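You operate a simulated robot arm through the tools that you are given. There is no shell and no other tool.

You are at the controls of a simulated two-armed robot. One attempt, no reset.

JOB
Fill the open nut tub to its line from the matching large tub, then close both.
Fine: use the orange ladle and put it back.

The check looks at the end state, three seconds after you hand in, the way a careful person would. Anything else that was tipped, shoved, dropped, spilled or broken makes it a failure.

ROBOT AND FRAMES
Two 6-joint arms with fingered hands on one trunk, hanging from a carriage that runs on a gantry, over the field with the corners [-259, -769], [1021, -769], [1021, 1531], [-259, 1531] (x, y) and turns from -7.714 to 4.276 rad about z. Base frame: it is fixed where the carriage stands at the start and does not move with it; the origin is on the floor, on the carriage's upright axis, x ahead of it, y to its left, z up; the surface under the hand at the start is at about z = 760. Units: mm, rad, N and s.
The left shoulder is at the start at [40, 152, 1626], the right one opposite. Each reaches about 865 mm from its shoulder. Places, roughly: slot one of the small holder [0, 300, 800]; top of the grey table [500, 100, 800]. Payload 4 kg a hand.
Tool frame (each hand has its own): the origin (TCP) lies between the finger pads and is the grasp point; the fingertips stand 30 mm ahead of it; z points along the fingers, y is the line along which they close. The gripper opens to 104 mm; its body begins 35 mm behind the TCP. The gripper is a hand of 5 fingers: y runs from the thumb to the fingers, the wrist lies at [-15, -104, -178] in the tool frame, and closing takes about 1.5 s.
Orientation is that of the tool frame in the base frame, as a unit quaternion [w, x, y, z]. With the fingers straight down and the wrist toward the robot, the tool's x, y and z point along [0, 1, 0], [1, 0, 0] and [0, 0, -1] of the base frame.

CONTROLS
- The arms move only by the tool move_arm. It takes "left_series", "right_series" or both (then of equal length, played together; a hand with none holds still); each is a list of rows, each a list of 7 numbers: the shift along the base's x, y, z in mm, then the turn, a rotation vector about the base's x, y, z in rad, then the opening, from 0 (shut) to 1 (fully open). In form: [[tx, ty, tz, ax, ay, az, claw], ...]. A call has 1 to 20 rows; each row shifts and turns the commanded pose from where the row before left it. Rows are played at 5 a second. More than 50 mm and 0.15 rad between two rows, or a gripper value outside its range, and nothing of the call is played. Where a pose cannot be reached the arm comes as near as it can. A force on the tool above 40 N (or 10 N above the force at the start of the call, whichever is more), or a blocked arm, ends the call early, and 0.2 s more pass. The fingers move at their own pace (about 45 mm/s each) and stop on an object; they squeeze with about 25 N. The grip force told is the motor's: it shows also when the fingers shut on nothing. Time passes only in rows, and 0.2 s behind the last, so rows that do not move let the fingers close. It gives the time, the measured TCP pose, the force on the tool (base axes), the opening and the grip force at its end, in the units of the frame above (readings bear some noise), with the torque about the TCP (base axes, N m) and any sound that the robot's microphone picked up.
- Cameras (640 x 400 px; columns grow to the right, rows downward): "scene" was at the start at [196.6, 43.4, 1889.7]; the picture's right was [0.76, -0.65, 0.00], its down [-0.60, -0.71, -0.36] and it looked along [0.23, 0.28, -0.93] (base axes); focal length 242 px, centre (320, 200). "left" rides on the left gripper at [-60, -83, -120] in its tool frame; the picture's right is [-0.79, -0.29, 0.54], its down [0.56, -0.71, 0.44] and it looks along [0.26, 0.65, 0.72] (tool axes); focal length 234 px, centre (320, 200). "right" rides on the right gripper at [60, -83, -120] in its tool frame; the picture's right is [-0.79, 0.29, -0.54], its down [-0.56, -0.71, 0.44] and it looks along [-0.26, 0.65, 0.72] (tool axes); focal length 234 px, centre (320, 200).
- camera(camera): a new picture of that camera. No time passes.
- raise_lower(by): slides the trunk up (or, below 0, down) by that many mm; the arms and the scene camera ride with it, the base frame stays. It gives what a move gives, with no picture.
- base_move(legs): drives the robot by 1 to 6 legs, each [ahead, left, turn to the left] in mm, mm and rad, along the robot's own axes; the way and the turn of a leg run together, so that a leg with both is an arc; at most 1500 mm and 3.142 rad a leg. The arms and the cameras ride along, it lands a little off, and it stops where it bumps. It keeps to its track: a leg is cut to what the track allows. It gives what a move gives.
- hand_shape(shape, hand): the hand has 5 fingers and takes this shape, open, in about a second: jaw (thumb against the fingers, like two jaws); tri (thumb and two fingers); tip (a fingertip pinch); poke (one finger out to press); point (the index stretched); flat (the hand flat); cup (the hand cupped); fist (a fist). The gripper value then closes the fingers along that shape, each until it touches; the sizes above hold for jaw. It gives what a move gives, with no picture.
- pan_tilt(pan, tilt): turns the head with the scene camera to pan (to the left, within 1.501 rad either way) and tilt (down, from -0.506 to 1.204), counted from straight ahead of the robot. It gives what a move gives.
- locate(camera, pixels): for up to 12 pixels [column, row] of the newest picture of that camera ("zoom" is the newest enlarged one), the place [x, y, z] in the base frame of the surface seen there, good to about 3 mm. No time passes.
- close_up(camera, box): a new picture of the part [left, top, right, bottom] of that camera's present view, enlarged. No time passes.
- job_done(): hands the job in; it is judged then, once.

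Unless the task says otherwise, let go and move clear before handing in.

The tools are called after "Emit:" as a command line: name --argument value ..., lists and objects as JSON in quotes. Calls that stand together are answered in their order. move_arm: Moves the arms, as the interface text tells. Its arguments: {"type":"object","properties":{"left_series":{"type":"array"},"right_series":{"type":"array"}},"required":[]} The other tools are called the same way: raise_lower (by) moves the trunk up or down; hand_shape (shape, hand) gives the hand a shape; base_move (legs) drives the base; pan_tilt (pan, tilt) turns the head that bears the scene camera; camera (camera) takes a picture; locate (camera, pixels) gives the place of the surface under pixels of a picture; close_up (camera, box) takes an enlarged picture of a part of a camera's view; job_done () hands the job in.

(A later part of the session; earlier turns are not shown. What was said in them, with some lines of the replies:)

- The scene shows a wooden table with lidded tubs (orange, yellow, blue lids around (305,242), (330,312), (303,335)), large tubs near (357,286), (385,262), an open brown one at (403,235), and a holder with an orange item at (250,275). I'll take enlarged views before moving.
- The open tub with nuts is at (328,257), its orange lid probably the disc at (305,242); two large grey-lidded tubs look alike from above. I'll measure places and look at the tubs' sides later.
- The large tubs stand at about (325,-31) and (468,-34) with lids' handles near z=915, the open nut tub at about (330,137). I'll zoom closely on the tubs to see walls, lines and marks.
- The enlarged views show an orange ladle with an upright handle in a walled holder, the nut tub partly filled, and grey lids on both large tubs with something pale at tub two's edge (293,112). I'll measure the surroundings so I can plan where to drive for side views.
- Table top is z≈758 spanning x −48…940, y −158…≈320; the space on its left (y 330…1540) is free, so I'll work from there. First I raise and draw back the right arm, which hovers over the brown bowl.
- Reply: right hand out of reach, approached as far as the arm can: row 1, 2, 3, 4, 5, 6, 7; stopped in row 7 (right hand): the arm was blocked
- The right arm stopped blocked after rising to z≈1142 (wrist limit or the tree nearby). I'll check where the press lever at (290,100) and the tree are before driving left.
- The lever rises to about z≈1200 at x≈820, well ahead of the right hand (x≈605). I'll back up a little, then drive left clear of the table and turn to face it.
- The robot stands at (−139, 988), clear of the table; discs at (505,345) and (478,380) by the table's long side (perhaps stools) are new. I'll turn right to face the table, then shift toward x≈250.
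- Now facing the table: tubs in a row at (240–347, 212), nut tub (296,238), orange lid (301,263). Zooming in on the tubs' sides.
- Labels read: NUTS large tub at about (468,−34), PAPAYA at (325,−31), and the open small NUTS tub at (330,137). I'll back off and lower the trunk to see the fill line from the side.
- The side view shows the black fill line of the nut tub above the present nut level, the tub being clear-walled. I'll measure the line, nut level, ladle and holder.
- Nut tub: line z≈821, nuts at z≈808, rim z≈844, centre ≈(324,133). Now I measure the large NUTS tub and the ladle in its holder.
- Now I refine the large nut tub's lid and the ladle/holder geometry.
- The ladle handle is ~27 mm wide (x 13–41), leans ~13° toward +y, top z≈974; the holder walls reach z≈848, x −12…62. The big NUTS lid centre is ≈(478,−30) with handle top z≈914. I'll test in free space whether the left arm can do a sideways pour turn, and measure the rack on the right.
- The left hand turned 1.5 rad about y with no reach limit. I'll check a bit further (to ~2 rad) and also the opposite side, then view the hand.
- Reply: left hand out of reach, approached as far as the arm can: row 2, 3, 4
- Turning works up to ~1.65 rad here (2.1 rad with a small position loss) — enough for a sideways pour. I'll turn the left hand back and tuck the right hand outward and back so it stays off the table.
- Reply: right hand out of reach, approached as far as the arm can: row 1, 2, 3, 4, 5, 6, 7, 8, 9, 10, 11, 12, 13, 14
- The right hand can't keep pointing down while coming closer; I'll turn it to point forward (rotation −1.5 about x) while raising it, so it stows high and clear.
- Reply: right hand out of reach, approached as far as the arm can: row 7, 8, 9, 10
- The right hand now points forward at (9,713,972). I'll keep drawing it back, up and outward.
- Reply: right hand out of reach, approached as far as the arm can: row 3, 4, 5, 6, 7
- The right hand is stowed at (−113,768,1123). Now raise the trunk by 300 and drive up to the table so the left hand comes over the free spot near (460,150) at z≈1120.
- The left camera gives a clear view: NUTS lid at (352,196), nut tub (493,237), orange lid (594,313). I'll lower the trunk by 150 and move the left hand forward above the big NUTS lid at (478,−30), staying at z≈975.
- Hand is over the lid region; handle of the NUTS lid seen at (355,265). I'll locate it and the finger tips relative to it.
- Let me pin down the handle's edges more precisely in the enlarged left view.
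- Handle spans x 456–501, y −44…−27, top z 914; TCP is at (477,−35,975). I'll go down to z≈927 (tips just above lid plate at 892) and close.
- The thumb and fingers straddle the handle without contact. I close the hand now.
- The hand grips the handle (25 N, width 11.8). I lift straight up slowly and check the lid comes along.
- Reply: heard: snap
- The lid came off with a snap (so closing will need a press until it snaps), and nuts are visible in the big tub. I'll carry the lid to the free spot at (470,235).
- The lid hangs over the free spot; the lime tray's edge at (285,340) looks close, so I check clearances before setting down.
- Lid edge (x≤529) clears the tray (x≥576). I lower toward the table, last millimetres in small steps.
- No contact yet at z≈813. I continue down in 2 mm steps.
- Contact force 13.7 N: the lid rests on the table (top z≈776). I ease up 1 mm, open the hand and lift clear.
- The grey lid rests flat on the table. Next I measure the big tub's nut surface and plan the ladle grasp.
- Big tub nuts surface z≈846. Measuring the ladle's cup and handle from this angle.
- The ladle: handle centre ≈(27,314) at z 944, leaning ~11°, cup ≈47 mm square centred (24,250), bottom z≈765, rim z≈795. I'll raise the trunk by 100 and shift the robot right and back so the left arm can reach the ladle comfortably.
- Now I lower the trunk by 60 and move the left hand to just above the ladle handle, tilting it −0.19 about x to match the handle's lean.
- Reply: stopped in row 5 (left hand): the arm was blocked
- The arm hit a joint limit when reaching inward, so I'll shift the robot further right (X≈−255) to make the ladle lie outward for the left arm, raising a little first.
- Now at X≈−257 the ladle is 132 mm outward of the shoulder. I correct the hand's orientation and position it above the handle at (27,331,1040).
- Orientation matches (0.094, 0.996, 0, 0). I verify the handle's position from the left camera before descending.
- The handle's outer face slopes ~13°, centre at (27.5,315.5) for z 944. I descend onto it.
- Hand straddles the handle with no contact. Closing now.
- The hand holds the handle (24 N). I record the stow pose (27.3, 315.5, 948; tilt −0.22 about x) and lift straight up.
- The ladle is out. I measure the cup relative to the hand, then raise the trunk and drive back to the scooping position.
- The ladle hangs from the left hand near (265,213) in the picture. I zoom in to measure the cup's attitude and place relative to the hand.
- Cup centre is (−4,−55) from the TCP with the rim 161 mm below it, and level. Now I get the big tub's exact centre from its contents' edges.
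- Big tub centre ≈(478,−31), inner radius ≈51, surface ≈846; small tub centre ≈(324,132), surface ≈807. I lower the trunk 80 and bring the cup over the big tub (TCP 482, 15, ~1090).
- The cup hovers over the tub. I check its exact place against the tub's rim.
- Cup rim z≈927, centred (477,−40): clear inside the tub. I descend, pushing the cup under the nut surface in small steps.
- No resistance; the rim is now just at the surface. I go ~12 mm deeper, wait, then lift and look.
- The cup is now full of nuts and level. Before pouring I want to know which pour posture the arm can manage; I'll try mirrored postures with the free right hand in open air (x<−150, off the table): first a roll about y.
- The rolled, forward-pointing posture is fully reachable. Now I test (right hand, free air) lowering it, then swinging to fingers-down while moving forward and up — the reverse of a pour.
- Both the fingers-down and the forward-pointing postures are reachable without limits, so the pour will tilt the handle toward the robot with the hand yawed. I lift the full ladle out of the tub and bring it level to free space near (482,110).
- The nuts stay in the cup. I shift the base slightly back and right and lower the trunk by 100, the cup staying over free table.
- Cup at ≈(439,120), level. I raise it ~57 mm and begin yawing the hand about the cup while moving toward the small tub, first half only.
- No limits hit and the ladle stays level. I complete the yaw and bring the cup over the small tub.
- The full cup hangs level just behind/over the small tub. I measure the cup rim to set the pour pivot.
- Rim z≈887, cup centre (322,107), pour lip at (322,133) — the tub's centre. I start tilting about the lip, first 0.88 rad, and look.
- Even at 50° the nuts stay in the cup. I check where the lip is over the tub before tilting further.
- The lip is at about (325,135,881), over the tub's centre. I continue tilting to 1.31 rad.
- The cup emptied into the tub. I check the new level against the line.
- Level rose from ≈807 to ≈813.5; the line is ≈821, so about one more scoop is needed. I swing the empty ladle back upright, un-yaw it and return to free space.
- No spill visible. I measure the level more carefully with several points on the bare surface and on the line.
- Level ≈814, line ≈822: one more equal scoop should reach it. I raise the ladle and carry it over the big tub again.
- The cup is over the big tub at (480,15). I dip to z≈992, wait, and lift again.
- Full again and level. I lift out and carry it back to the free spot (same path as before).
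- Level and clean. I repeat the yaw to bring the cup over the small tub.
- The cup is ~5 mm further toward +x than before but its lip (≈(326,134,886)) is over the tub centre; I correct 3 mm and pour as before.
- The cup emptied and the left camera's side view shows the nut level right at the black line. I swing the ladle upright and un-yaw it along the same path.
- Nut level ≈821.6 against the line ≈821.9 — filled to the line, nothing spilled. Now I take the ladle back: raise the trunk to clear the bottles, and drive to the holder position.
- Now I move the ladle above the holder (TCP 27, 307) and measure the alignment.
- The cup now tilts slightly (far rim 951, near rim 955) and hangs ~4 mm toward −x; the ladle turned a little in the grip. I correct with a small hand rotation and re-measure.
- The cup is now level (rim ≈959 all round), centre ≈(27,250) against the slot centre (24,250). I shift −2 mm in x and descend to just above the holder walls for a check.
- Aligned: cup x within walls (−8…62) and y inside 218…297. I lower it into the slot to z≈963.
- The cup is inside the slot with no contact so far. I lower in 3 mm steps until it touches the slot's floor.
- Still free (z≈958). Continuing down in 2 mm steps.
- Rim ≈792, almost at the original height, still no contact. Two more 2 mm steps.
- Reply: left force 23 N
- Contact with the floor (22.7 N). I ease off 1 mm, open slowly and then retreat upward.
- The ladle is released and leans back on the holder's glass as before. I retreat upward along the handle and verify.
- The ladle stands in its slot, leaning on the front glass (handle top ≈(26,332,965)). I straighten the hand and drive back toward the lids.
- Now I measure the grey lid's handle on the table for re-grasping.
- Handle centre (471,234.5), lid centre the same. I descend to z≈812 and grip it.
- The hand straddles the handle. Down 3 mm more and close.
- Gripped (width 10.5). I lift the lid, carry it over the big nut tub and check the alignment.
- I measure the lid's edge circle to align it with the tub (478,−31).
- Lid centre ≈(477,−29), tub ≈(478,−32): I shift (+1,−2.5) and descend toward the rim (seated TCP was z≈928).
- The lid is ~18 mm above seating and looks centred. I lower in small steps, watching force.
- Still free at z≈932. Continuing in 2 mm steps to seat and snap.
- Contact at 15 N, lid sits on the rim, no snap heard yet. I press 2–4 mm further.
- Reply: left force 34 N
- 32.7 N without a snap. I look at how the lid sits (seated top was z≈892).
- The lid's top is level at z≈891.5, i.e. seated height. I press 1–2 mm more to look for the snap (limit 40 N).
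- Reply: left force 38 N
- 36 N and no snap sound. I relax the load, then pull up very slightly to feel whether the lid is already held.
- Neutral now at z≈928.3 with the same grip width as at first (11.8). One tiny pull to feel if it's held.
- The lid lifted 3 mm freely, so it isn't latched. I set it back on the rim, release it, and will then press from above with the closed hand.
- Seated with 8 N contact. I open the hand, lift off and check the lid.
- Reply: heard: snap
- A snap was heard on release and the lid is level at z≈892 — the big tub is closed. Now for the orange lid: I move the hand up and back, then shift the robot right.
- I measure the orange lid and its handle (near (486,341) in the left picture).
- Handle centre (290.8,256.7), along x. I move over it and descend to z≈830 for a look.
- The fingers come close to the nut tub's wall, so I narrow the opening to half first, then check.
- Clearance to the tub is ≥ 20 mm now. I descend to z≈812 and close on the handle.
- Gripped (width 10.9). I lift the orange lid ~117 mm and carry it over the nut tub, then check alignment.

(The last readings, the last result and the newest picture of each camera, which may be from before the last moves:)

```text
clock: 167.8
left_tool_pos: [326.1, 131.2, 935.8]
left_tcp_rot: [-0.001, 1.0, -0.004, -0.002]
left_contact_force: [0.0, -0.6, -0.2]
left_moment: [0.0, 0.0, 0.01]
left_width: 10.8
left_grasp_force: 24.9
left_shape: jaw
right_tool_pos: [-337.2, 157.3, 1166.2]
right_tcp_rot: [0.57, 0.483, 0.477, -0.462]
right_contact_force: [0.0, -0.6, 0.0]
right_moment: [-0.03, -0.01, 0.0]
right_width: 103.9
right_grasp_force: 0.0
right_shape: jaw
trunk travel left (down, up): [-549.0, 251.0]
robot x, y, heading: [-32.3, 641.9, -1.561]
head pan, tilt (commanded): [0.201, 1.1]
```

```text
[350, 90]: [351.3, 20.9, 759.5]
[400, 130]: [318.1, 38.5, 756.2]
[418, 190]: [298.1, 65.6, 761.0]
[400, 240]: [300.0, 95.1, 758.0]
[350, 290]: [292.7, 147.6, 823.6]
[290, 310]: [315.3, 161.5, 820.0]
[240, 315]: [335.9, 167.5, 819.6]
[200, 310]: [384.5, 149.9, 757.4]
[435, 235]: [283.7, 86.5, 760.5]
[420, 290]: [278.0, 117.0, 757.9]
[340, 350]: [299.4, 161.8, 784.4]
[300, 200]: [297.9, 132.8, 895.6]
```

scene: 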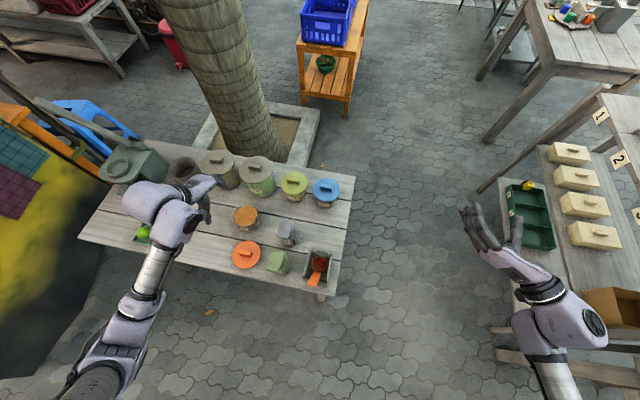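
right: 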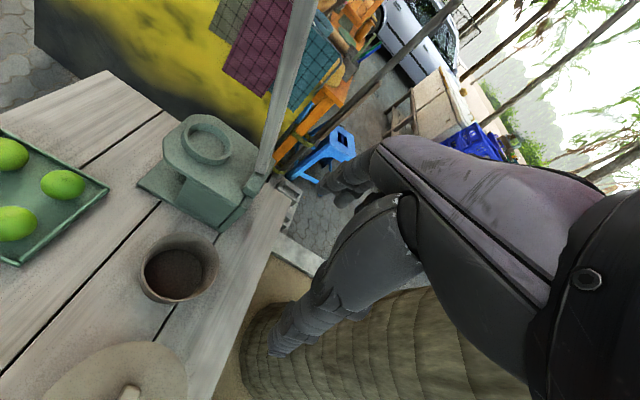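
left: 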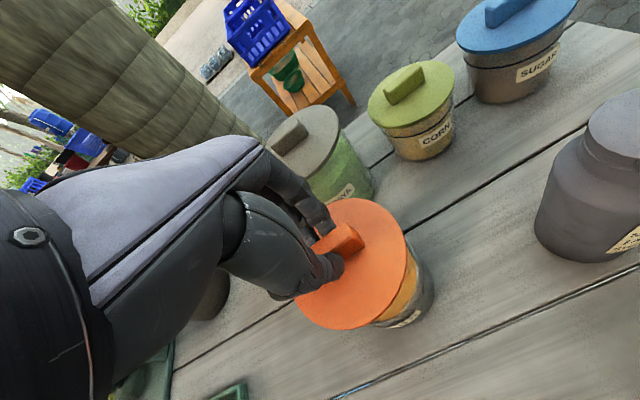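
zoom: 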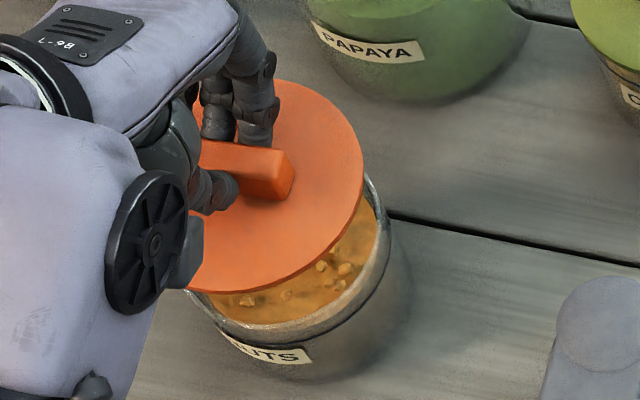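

Lid centre ≈(325.3,133) over tub ≈(324.2,132). I shift (−1,−1) and descend to ~12 mm above seating.

Emit:
move_arm --left_series '[[-1, -1, -15, 0, 0, 0, 0], [0, 0, -15, 0, 0, 0, 0], [0, 0, 0, 0, 0, 0, 0]]'

Emit:
close_up --camera "left" --box '[280, 180, 450, 340]'

Emit:
close_up --camera "scene" --box '[225, 185, 275, 235]'

```text
clock: 168.6
left_tool_pos: [324.1, 131.6, 905.5]
left_tcp_rot: [-0.001, 1.0, -0.005, 0.0]
left_contact_force: [-0.7, 0.3, 0.2]
left_moment: [0.01, 0.0, -0.03]
left_width: 10.9
left_grasp_force: 25.1
left_shape: jaw
right_tool_pos: [-336.9, 156.2, 1165.2]
right_tcp_rot: [0.571, 0.482, 0.476, -0.463]
right_contact_force: [0.0, 0.1, -0.2]
right_moment: [0.0, 0.01, 0.03]
right_width: 103.8
right_grasp_force: 0.1
right_shape: jaw
trunk travel left (down, up): [-549.0, 251.0]
robot x, y, heading: [-27.8, 639.9, -1.563]
head pan, tilt (commanded): [0.201, 1.1]
```

```text
2.50 times, centred on (365, 260) of left
```

zoom: 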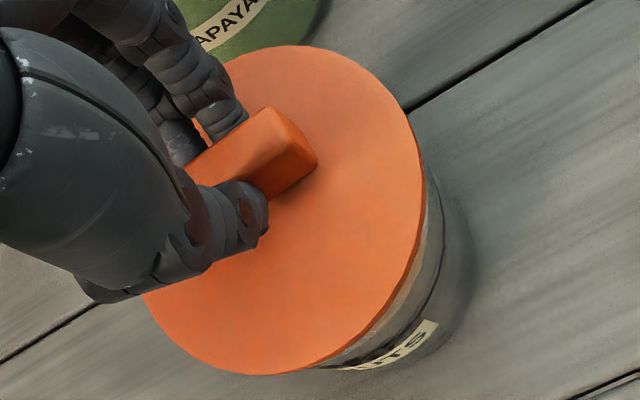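

```text
8.00 times, centred on (250, 210) of scene
```

zoom: 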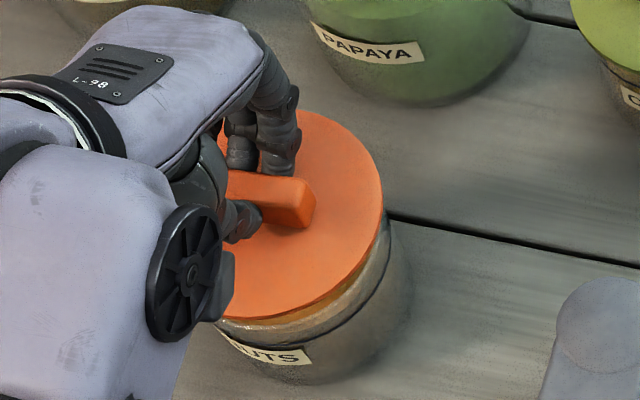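

Well aligned, about 13 mm above seating. I lower in 3 mm steps watching the force.

Emit:
move_arm --left_series '[[0, 0, -3, 0, 0, 0, 0], [0, 0, -3, 0, 0, 0, 0], [0, 0, 0, 0, 0, 0, 0]]'

Emit:
move_arm --left_series '[[0, 0, -2, 0, 0, 0, 0], [0, 0, -2, 0, 0, 0, 0], [0, 0, 0, 0, 0, 0, 0]]'

```text
clock: 169.4
left_tool_pos: [323.2, 130.7, 899.4]
left_tcp_rot: [0.0, 1.0, -0.005, 0.0]
left_contact_force: [1.3, -0.3, -0.8]
left_moment: [-0.02, 0.01, 0.03]
left_width: 11.2
left_grasp_force: 24.9
left_shape: jaw
right_tool_pos: [-338.5, 156.6, 1165.2]
right_tcp_rot: [0.571, 0.482, 0.476, -0.463]
right_contact_force: [0.5, 0.2, -0.4]
right_moment: [-0.02, 0.0, -0.02]
right_width: 104.2
right_grasp_force: 0.1
right_shape: jaw
trunk travel left (down, up): [-549.0, 251.0]
robot x, y, heading: [-32.4, 643.2, -1.561]
head pan, tilt (commanded): [0.201, 1.1]
```

```text
clock: 170.2
left_tool_pos: [323.6, 129.6, 896.3]
left_tcp_rot: [0.0, 1.0, -0.004, 0.0]
left_contact_force: [0.9, 0.8, 0.3]
left_moment: [0.0, 0.0, -0.01]
left_width: 10.9
left_grasp_force: 24.9
left_shape: jaw
right_tool_pos: [-337.1, 157.9, 1165.5]
right_tcp_rot: [0.571, 0.482, 0.476, -0.463]
right_contact_force: [0.6, 0.9, -0.2]
right_moment: [0.01, 0.03, 0.02]
right_width: 104.1
right_grasp_force: 0.1
right_shape: jaw
trunk travel left (down, up): [-549.0, 251.0]
robot x, y, heading: [-27.1, 639.6, -1.562]
head pan, tilt (commanded): [0.201, 1.1]
```

Emit:
move_arm --left_series '[[0, 0, -2, 0, 0, 0, 0], [0, 0, -1.5, 0, 0, 0, 0], [0, 0, 0, 0, 0, 0, 0]]'

Emit:
close_up --camera "left" --box '[280, 180, 450, 340]'

Emit:
locate --camera "zoom" --pixels '[[345, 75], [385, 120], [400, 200], [380, 280], [320, 340], [250, 350], [190, 330], [350, 200], [300, 260], [345, 62], [413, 150], [350, 340]]'

```text
clock: 171.0
left_tool_pos: [323.8, 131.1, 893.6]
left_tcp_rot: [-0.001, 1.0, -0.004, 0.0]
left_contact_force: [-0.1, 1.0, -1.5]
left_moment: [-0.01, 0.03, 0.0]
left_width: 10.9
left_grasp_force: 25.4
left_shape: jaw
right_tool_pos: [-336.6, 158.4, 1165.6]
right_tcp_rot: [0.571, 0.482, 0.477, -0.462]
right_contact_force: [-0.5, 1.2, -1.0]
right_moment: [-0.02, -0.04, -0.03]
right_width: 104.0
right_grasp_force: 0.0
right_shape: jaw
trunk travel left (down, up): [-549.0, 251.0]
robot x, y, heading: [-29.0, 640.4, -1.565]
head pan, tilt (commanded): [0.201, 1.1]
```

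```text
2.50 times, centred on (365, 260) of left
```

zoom: 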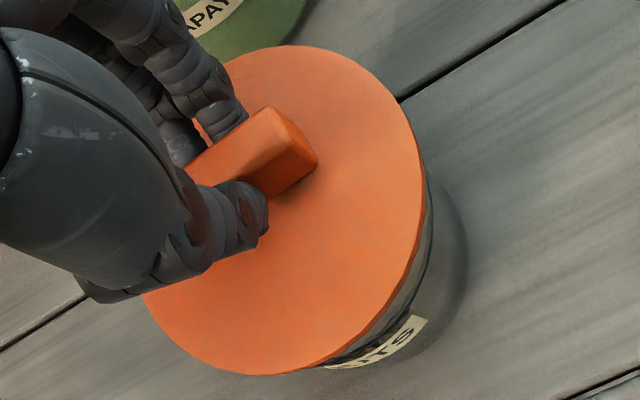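

```text
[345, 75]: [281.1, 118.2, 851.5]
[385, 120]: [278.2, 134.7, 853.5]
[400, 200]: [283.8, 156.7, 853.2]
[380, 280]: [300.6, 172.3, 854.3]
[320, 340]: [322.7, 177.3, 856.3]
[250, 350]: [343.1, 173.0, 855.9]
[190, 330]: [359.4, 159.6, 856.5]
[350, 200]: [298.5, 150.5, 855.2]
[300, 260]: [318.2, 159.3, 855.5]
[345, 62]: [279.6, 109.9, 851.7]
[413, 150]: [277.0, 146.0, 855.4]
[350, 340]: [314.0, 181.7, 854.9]
```

Lid top ≈854.5, about 2 mm from seating. Two more fine steps.

Emit:
move_arm --left_series '[[0, 0, -1.5, 0, 0, 0, 0], [0, 0, -1.5, 0, 0, 0, 0], [0, 0, 0, 0, 0, 0, 0]]'

```text
clock: 171.8
left_tool_pos: [324.9, 130.6, 890.4]
left_tcp_rot: [-0.002, 1.0, -0.005, -0.001]
left_contact_force: [-0.5, -0.3, -0.8]
left_moment: [0.03, 0.02, 0.01]
left_width: 10.8
left_grasp_force: 24.6
left_shape: jaw
right_tool_pos: [-337.9, 158.5, 1165.2]
right_tcp_rot: [0.571, 0.482, 0.476, -0.463]
right_contact_force: [0.3, 0.5, 0.1]
right_moment: [0.0, 0.04, -0.01]
right_width: 103.8
right_grasp_force: 0.1
right_shape: jaw
trunk travel left (down, up): [-549.0, 251.0]
robot x, y, heading: [-29.6, 639.8, -1.563]
head pan, tilt (commanded): [0.201, 1.1]
```

Emit:
move_arm --left_series '[[0, 0, -1.5, 0, 0, 0, 0], [0, 0, -1, 0, 0, 0, 0], [0, 0, 0, 0, 0, 0, 0]]'

```text
clock: 172.6
left_tool_pos: [325.9, 130.7, 888.6]
left_tcp_rot: [0.0, 1.0, -0.003, 0.001]
left_contact_force: [2.6, 3.4, 6.2]
left_moment: [0.08, -0.05, -0.02]
left_width: 10.8
left_grasp_force: 24.6
left_shape: jaw
right_tool_pos: [-337.2, 158.3, 1166.2]
right_tcp_rot: [0.572, 0.483, 0.475, -0.462]
right_contact_force: [0.8, -0.1, 0.5]
right_moment: [0.05, 0.0, 0.01]
right_width: 104.0
right_grasp_force: 0.1
right_shape: jaw
trunk travel left (down, up): [-549.0, 251.0]
robot x, y, heading: [-31.1, 640.5, -1.557]
head pan, tilt (commanded): [0.201, 1.1]
heard: snap
```

Snap heard with 6 N contact: the small tub's lid is on. I release gently and lift off.

Emit:
move_arm --left_series '[[0, 0, 0.5, 0, 0, 0, 0], [0, 0, 0, 0, 0, 0, 0.1], [0, 0, 0, 0, 0, 0, 0.25], [0, 0, 0, 0, 0, 0, 0.4], [0, 0, 0, 0, 0, 0, 0.6], [0, 0, 0, 0, 0, 0, 0.6], [0, 0, 0, 0, 0, 0, 0.6], [0, 0, 15, 0, 0, 0, 0.6], [0, 0, 30, 0, 0, 0, 0.6], [0, 0, 40, 0, 0, 0, 0.6], [0, 0, 40, 0, 0, 0, 0.6], [0, 0, 40, 0, 0, 0, 0.8], [0, 0, 0, 0, 0, 0, 1]]'

Emit:
camera --camera "left"

Emit:
camera --camera "scene"

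```text
clock: 175.4
left_tool_pos: [324.1, 128.3, 1052.4]
left_tcp_rot: [-0.001, 1.0, -0.003, 0.0]
left_contact_force: [-0.8, -0.3, -0.4]
left_moment: [0.03, 0.02, 0.01]
left_width: 103.4
left_grasp_force: 0.0
left_shape: jaw
right_tool_pos: [-338.4, 156.5, 1165.3]
right_tcp_rot: [0.571, 0.482, 0.476, -0.463]
right_contact_force: [1.2, -0.5, 0.2]
right_moment: [-0.05, 0.01, -0.03]
right_width: 103.7
right_grasp_force: 0.1
right_shape: jaw
trunk travel left (down, up): [-549.0, 251.0]
robot x, y, heading: [-29.6, 638.3, -1.559]
head pan, tilt (commanded): [0.201, 1.1]
```

```text
taken
```

left: 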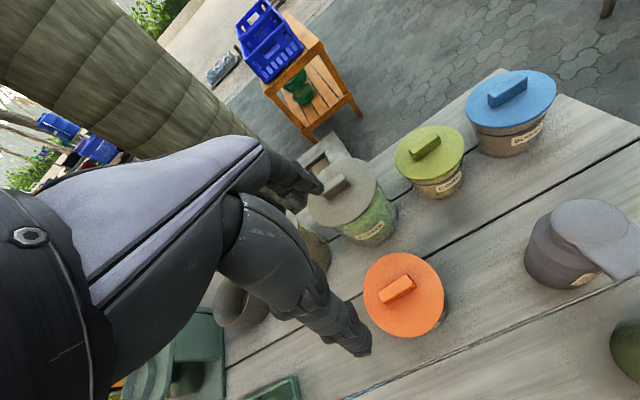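

```text
taken
```

scene: 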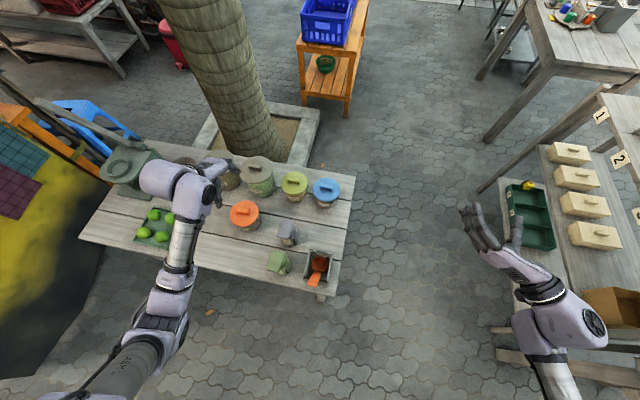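

Both lids are on. I raise the trunk and back away for an overall inspection of the table.

Emit:
raise_lower --by 100

Emit:
base_move --legs '[[-420, 150, 0]]'

Emit:
pan_tilt --pan 0.0 --tilt 0.8

Emit:
camera --camera "scene"

```text
clock: 176.7
left_tool_pos: [323.5, 127.6, 1151.3]
left_tcp_rot: [-0.001, 1.0, -0.004, 0.0]
left_contact_force: [0.7, 0.5, 0.5]
left_moment: [-0.01, 0.04, -0.04]
left_width: 103.5
left_grasp_force: 0.0
left_shape: jaw
right_tool_pos: [-337.4, 157.7, 1264.4]
right_tcp_rot: [0.571, 0.483, 0.476, -0.463]
right_contact_force: [-0.2, -0.1, 0.5]
right_moment: [0.01, 0.0, -0.01]
right_width: 104.0
right_grasp_force: 0.2
right_shape: jaw
trunk travel left (down, up): [-649.0, 151.0]
robot x, y, heading: [-32.0, 642.8, -1.558]
head pan, tilt (commanded): [0.201, 1.1]
```

```text
clock: 179.4
left_tool_pos: [464.1, 544.1, 1152.0]
left_tcp_rot: [0.0, 1.0, -0.006, 0.0]
left_contact_force: [-0.1, -0.2, -0.8]
left_moment: [0.02, -0.02, 0.01]
left_width: 103.6
left_grasp_force: 0.0
left_shape: jaw
right_tool_pos: [-195.0, 576.6, 1266.6]
right_tcp_rot: [0.57, 0.483, 0.475, -0.465]
right_contact_force: [-0.4, 0.6, 0.1]
right_moment: [-0.02, 0.01, -0.04]
right_width: 103.9
right_grasp_force: 0.1
right_shape: jaw
trunk travel left (down, up): [-649.0, 151.0]
robot x, y, heading: [112.4, 1056.9, -1.564]
head pan, tilt (commanded): [0.201, 1.1]
```

```text
clock: 180.2
left_tool_pos: [465.3, 543.9, 1152.3]
left_tcp_rot: [-0.001, 1.0, -0.006, 0.0]
left_contact_force: [0.5, 0.2, -0.2]
left_moment: [0.03, 0.03, -0.02]
left_width: 103.6
left_grasp_force: 0.0
left_shape: jaw
right_tool_pos: [-195.2, 575.9, 1265.7]
right_tcp_rot: [0.57, 0.484, 0.475, -0.465]
right_contact_force: [0.2, -0.3, -0.7]
right_moment: [0.01, 0.0, -0.02]
right_width: 104.0
right_grasp_force: 0.1
right_shape: jaw
trunk travel left (down, up): [-649.0, 151.0]
robot x, y, heading: [111.8, 1056.6, -1.57]
head pan, tilt (commanded): [0.0, 0.799]
```

```text
taken
```

scene: 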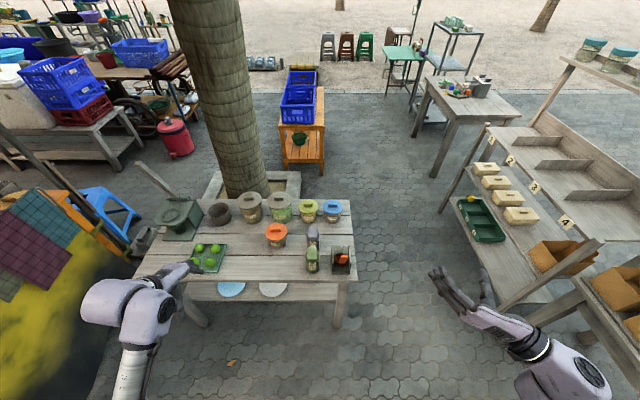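

Emit:
close_up --camera "scene" --box '[190, 185, 370, 290]'

Emit:
close_up --camera "scene" --box '[255, 215, 305, 255]'

Emit:
close_up --camera "scene" --box '[320, 230, 370, 285]'

Emit:
close_up --camera "scene" --box '[225, 185, 300, 230]'

```text
3.56 times, centred on (280, 238) of scene
```

zoom: 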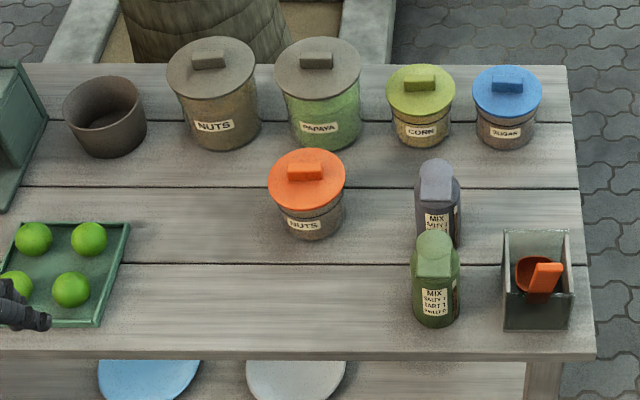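

```text
10.00 times, centred on (280, 235) of scene
```

zoom: 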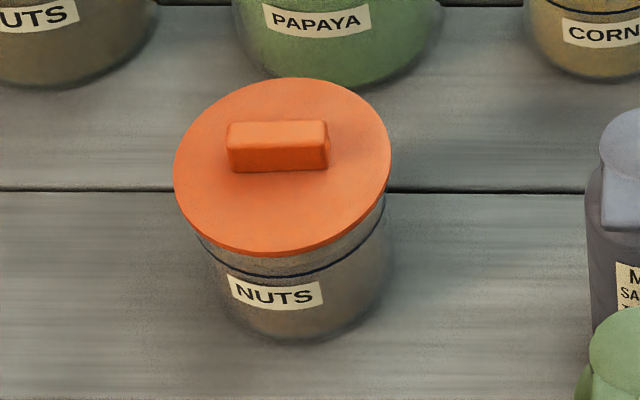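

```text
7.27 times, centred on (345, 258) of scene
```

zoom: 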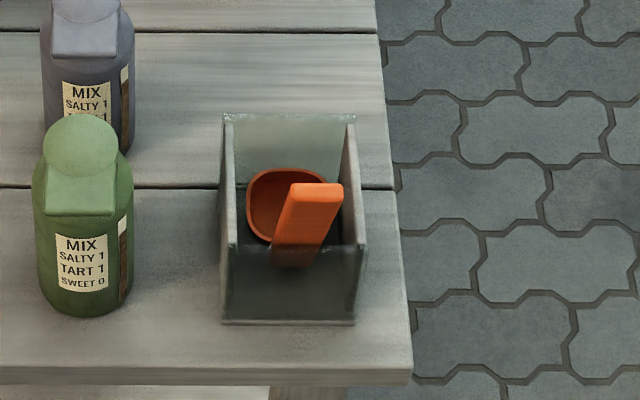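

```text
8.53 times, centred on (262, 208) of scene
```

zoom: 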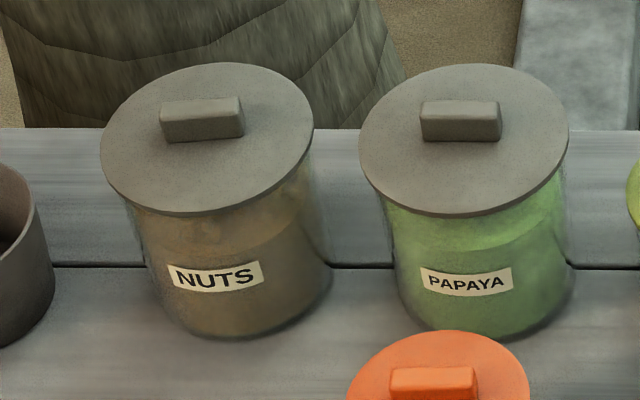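

Everything looks in order: both NUTS lids seated, ladle in its slot, no spill. A last check of lid flatness and of the ladle's resting position.

Emit:
close_up --camera "scene" --box '[255, 215, 305, 255]'

Emit:
locate --camera "zoom" --pixels '[[190, 170], [280, 95], [370, 150], [280, 230], [215, 215], [345, 215], [275, 130], [280, 160]]'

Emit:
close_up --camera "scene" --box '[320, 230, 370, 285]'

Emit:
locate --camera "zoom" --pixels '[[300, 190], [335, 190], [290, 230], [320, 230], [255, 190], [290, 172], [270, 225], [285, 260], [310, 262], [330, 210]]'

Emit:
close_up --camera "scene" --box '[225, 185, 300, 230]'

Emit:
locate --camera "zoom" --pixels '[[120, 140], [210, 75], [300, 120], [210, 200], [150, 185], [280, 175], [375, 140], [465, 75], [555, 120], [465, 205]]'

```text
10.00 times, centred on (280, 235) of scene
```

zoom: 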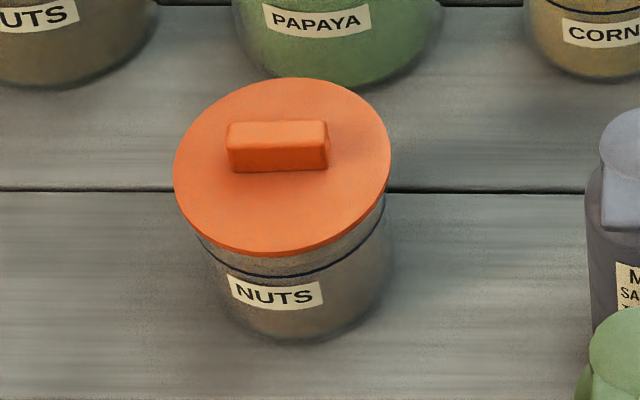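

```text
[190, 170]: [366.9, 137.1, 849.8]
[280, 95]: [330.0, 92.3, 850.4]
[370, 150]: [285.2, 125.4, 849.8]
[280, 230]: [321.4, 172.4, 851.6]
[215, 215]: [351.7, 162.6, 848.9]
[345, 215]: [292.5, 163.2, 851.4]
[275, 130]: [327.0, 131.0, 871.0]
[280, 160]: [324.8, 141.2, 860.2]
```

```text
7.27 times, centred on (345, 258) of scene
```

zoom: 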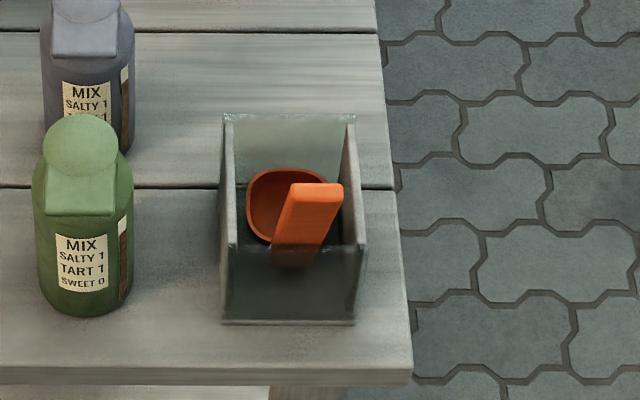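

```text
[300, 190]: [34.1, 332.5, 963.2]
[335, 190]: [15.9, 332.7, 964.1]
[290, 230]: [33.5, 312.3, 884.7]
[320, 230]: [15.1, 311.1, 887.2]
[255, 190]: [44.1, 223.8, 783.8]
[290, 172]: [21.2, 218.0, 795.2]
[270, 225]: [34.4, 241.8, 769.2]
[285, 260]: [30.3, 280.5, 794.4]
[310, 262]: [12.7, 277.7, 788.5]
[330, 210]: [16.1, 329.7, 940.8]
```

```text
8.53 times, centred on (262, 208) of scene
```

zoom: 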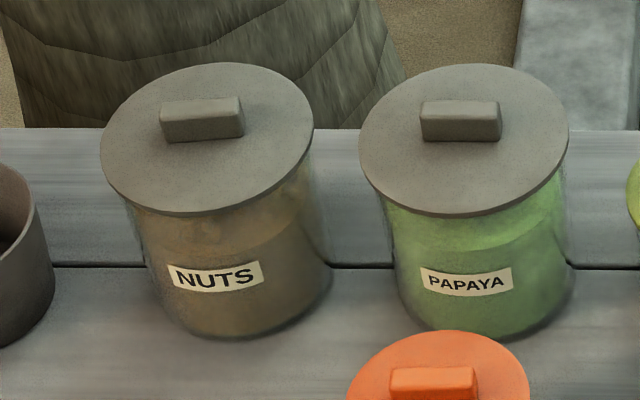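

```text
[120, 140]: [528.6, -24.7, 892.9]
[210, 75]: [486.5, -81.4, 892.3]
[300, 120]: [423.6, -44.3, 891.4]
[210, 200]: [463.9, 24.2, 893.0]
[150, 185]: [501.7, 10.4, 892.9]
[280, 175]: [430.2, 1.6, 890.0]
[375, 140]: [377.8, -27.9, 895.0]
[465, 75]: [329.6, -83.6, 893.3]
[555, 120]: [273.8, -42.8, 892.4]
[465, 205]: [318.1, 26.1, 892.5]
```

Both lids are level (orange ≈850, grey ≈892, same as the untouched PAPAYA lid). The nut level was at the line before closing, and the ladle rests unmoved in its slot with nothing spilled or shifted. The hands are clear, so I hand in.

Emit:
job_done

```text
The job is handed in.
```

I handed the job in with the small NUTS tub filled to its line, both NUTS tubs closed and the ladle back in its holder.

- **Fill:** Two ladle scoops from the large NUTS tub raised the nuts to about z = 821.6 mm. The line measured about 821.9 mm. I saw no spilled nuts.
- **Lids:** Both lids gave a snap and measured flat. The orange one is at about z = 850 mm. The grey one is at about 892 mm, the same as the PAPAYA lid I didn't touch.
- **Ladle:** It stands in its slot but leans against the front glass at about 19°, where it started at about 13°. I left it there because it was not moving.
- **Everything else:** I saw nothing else tipped or shifted, and both hands were clear of the table when I handed in.
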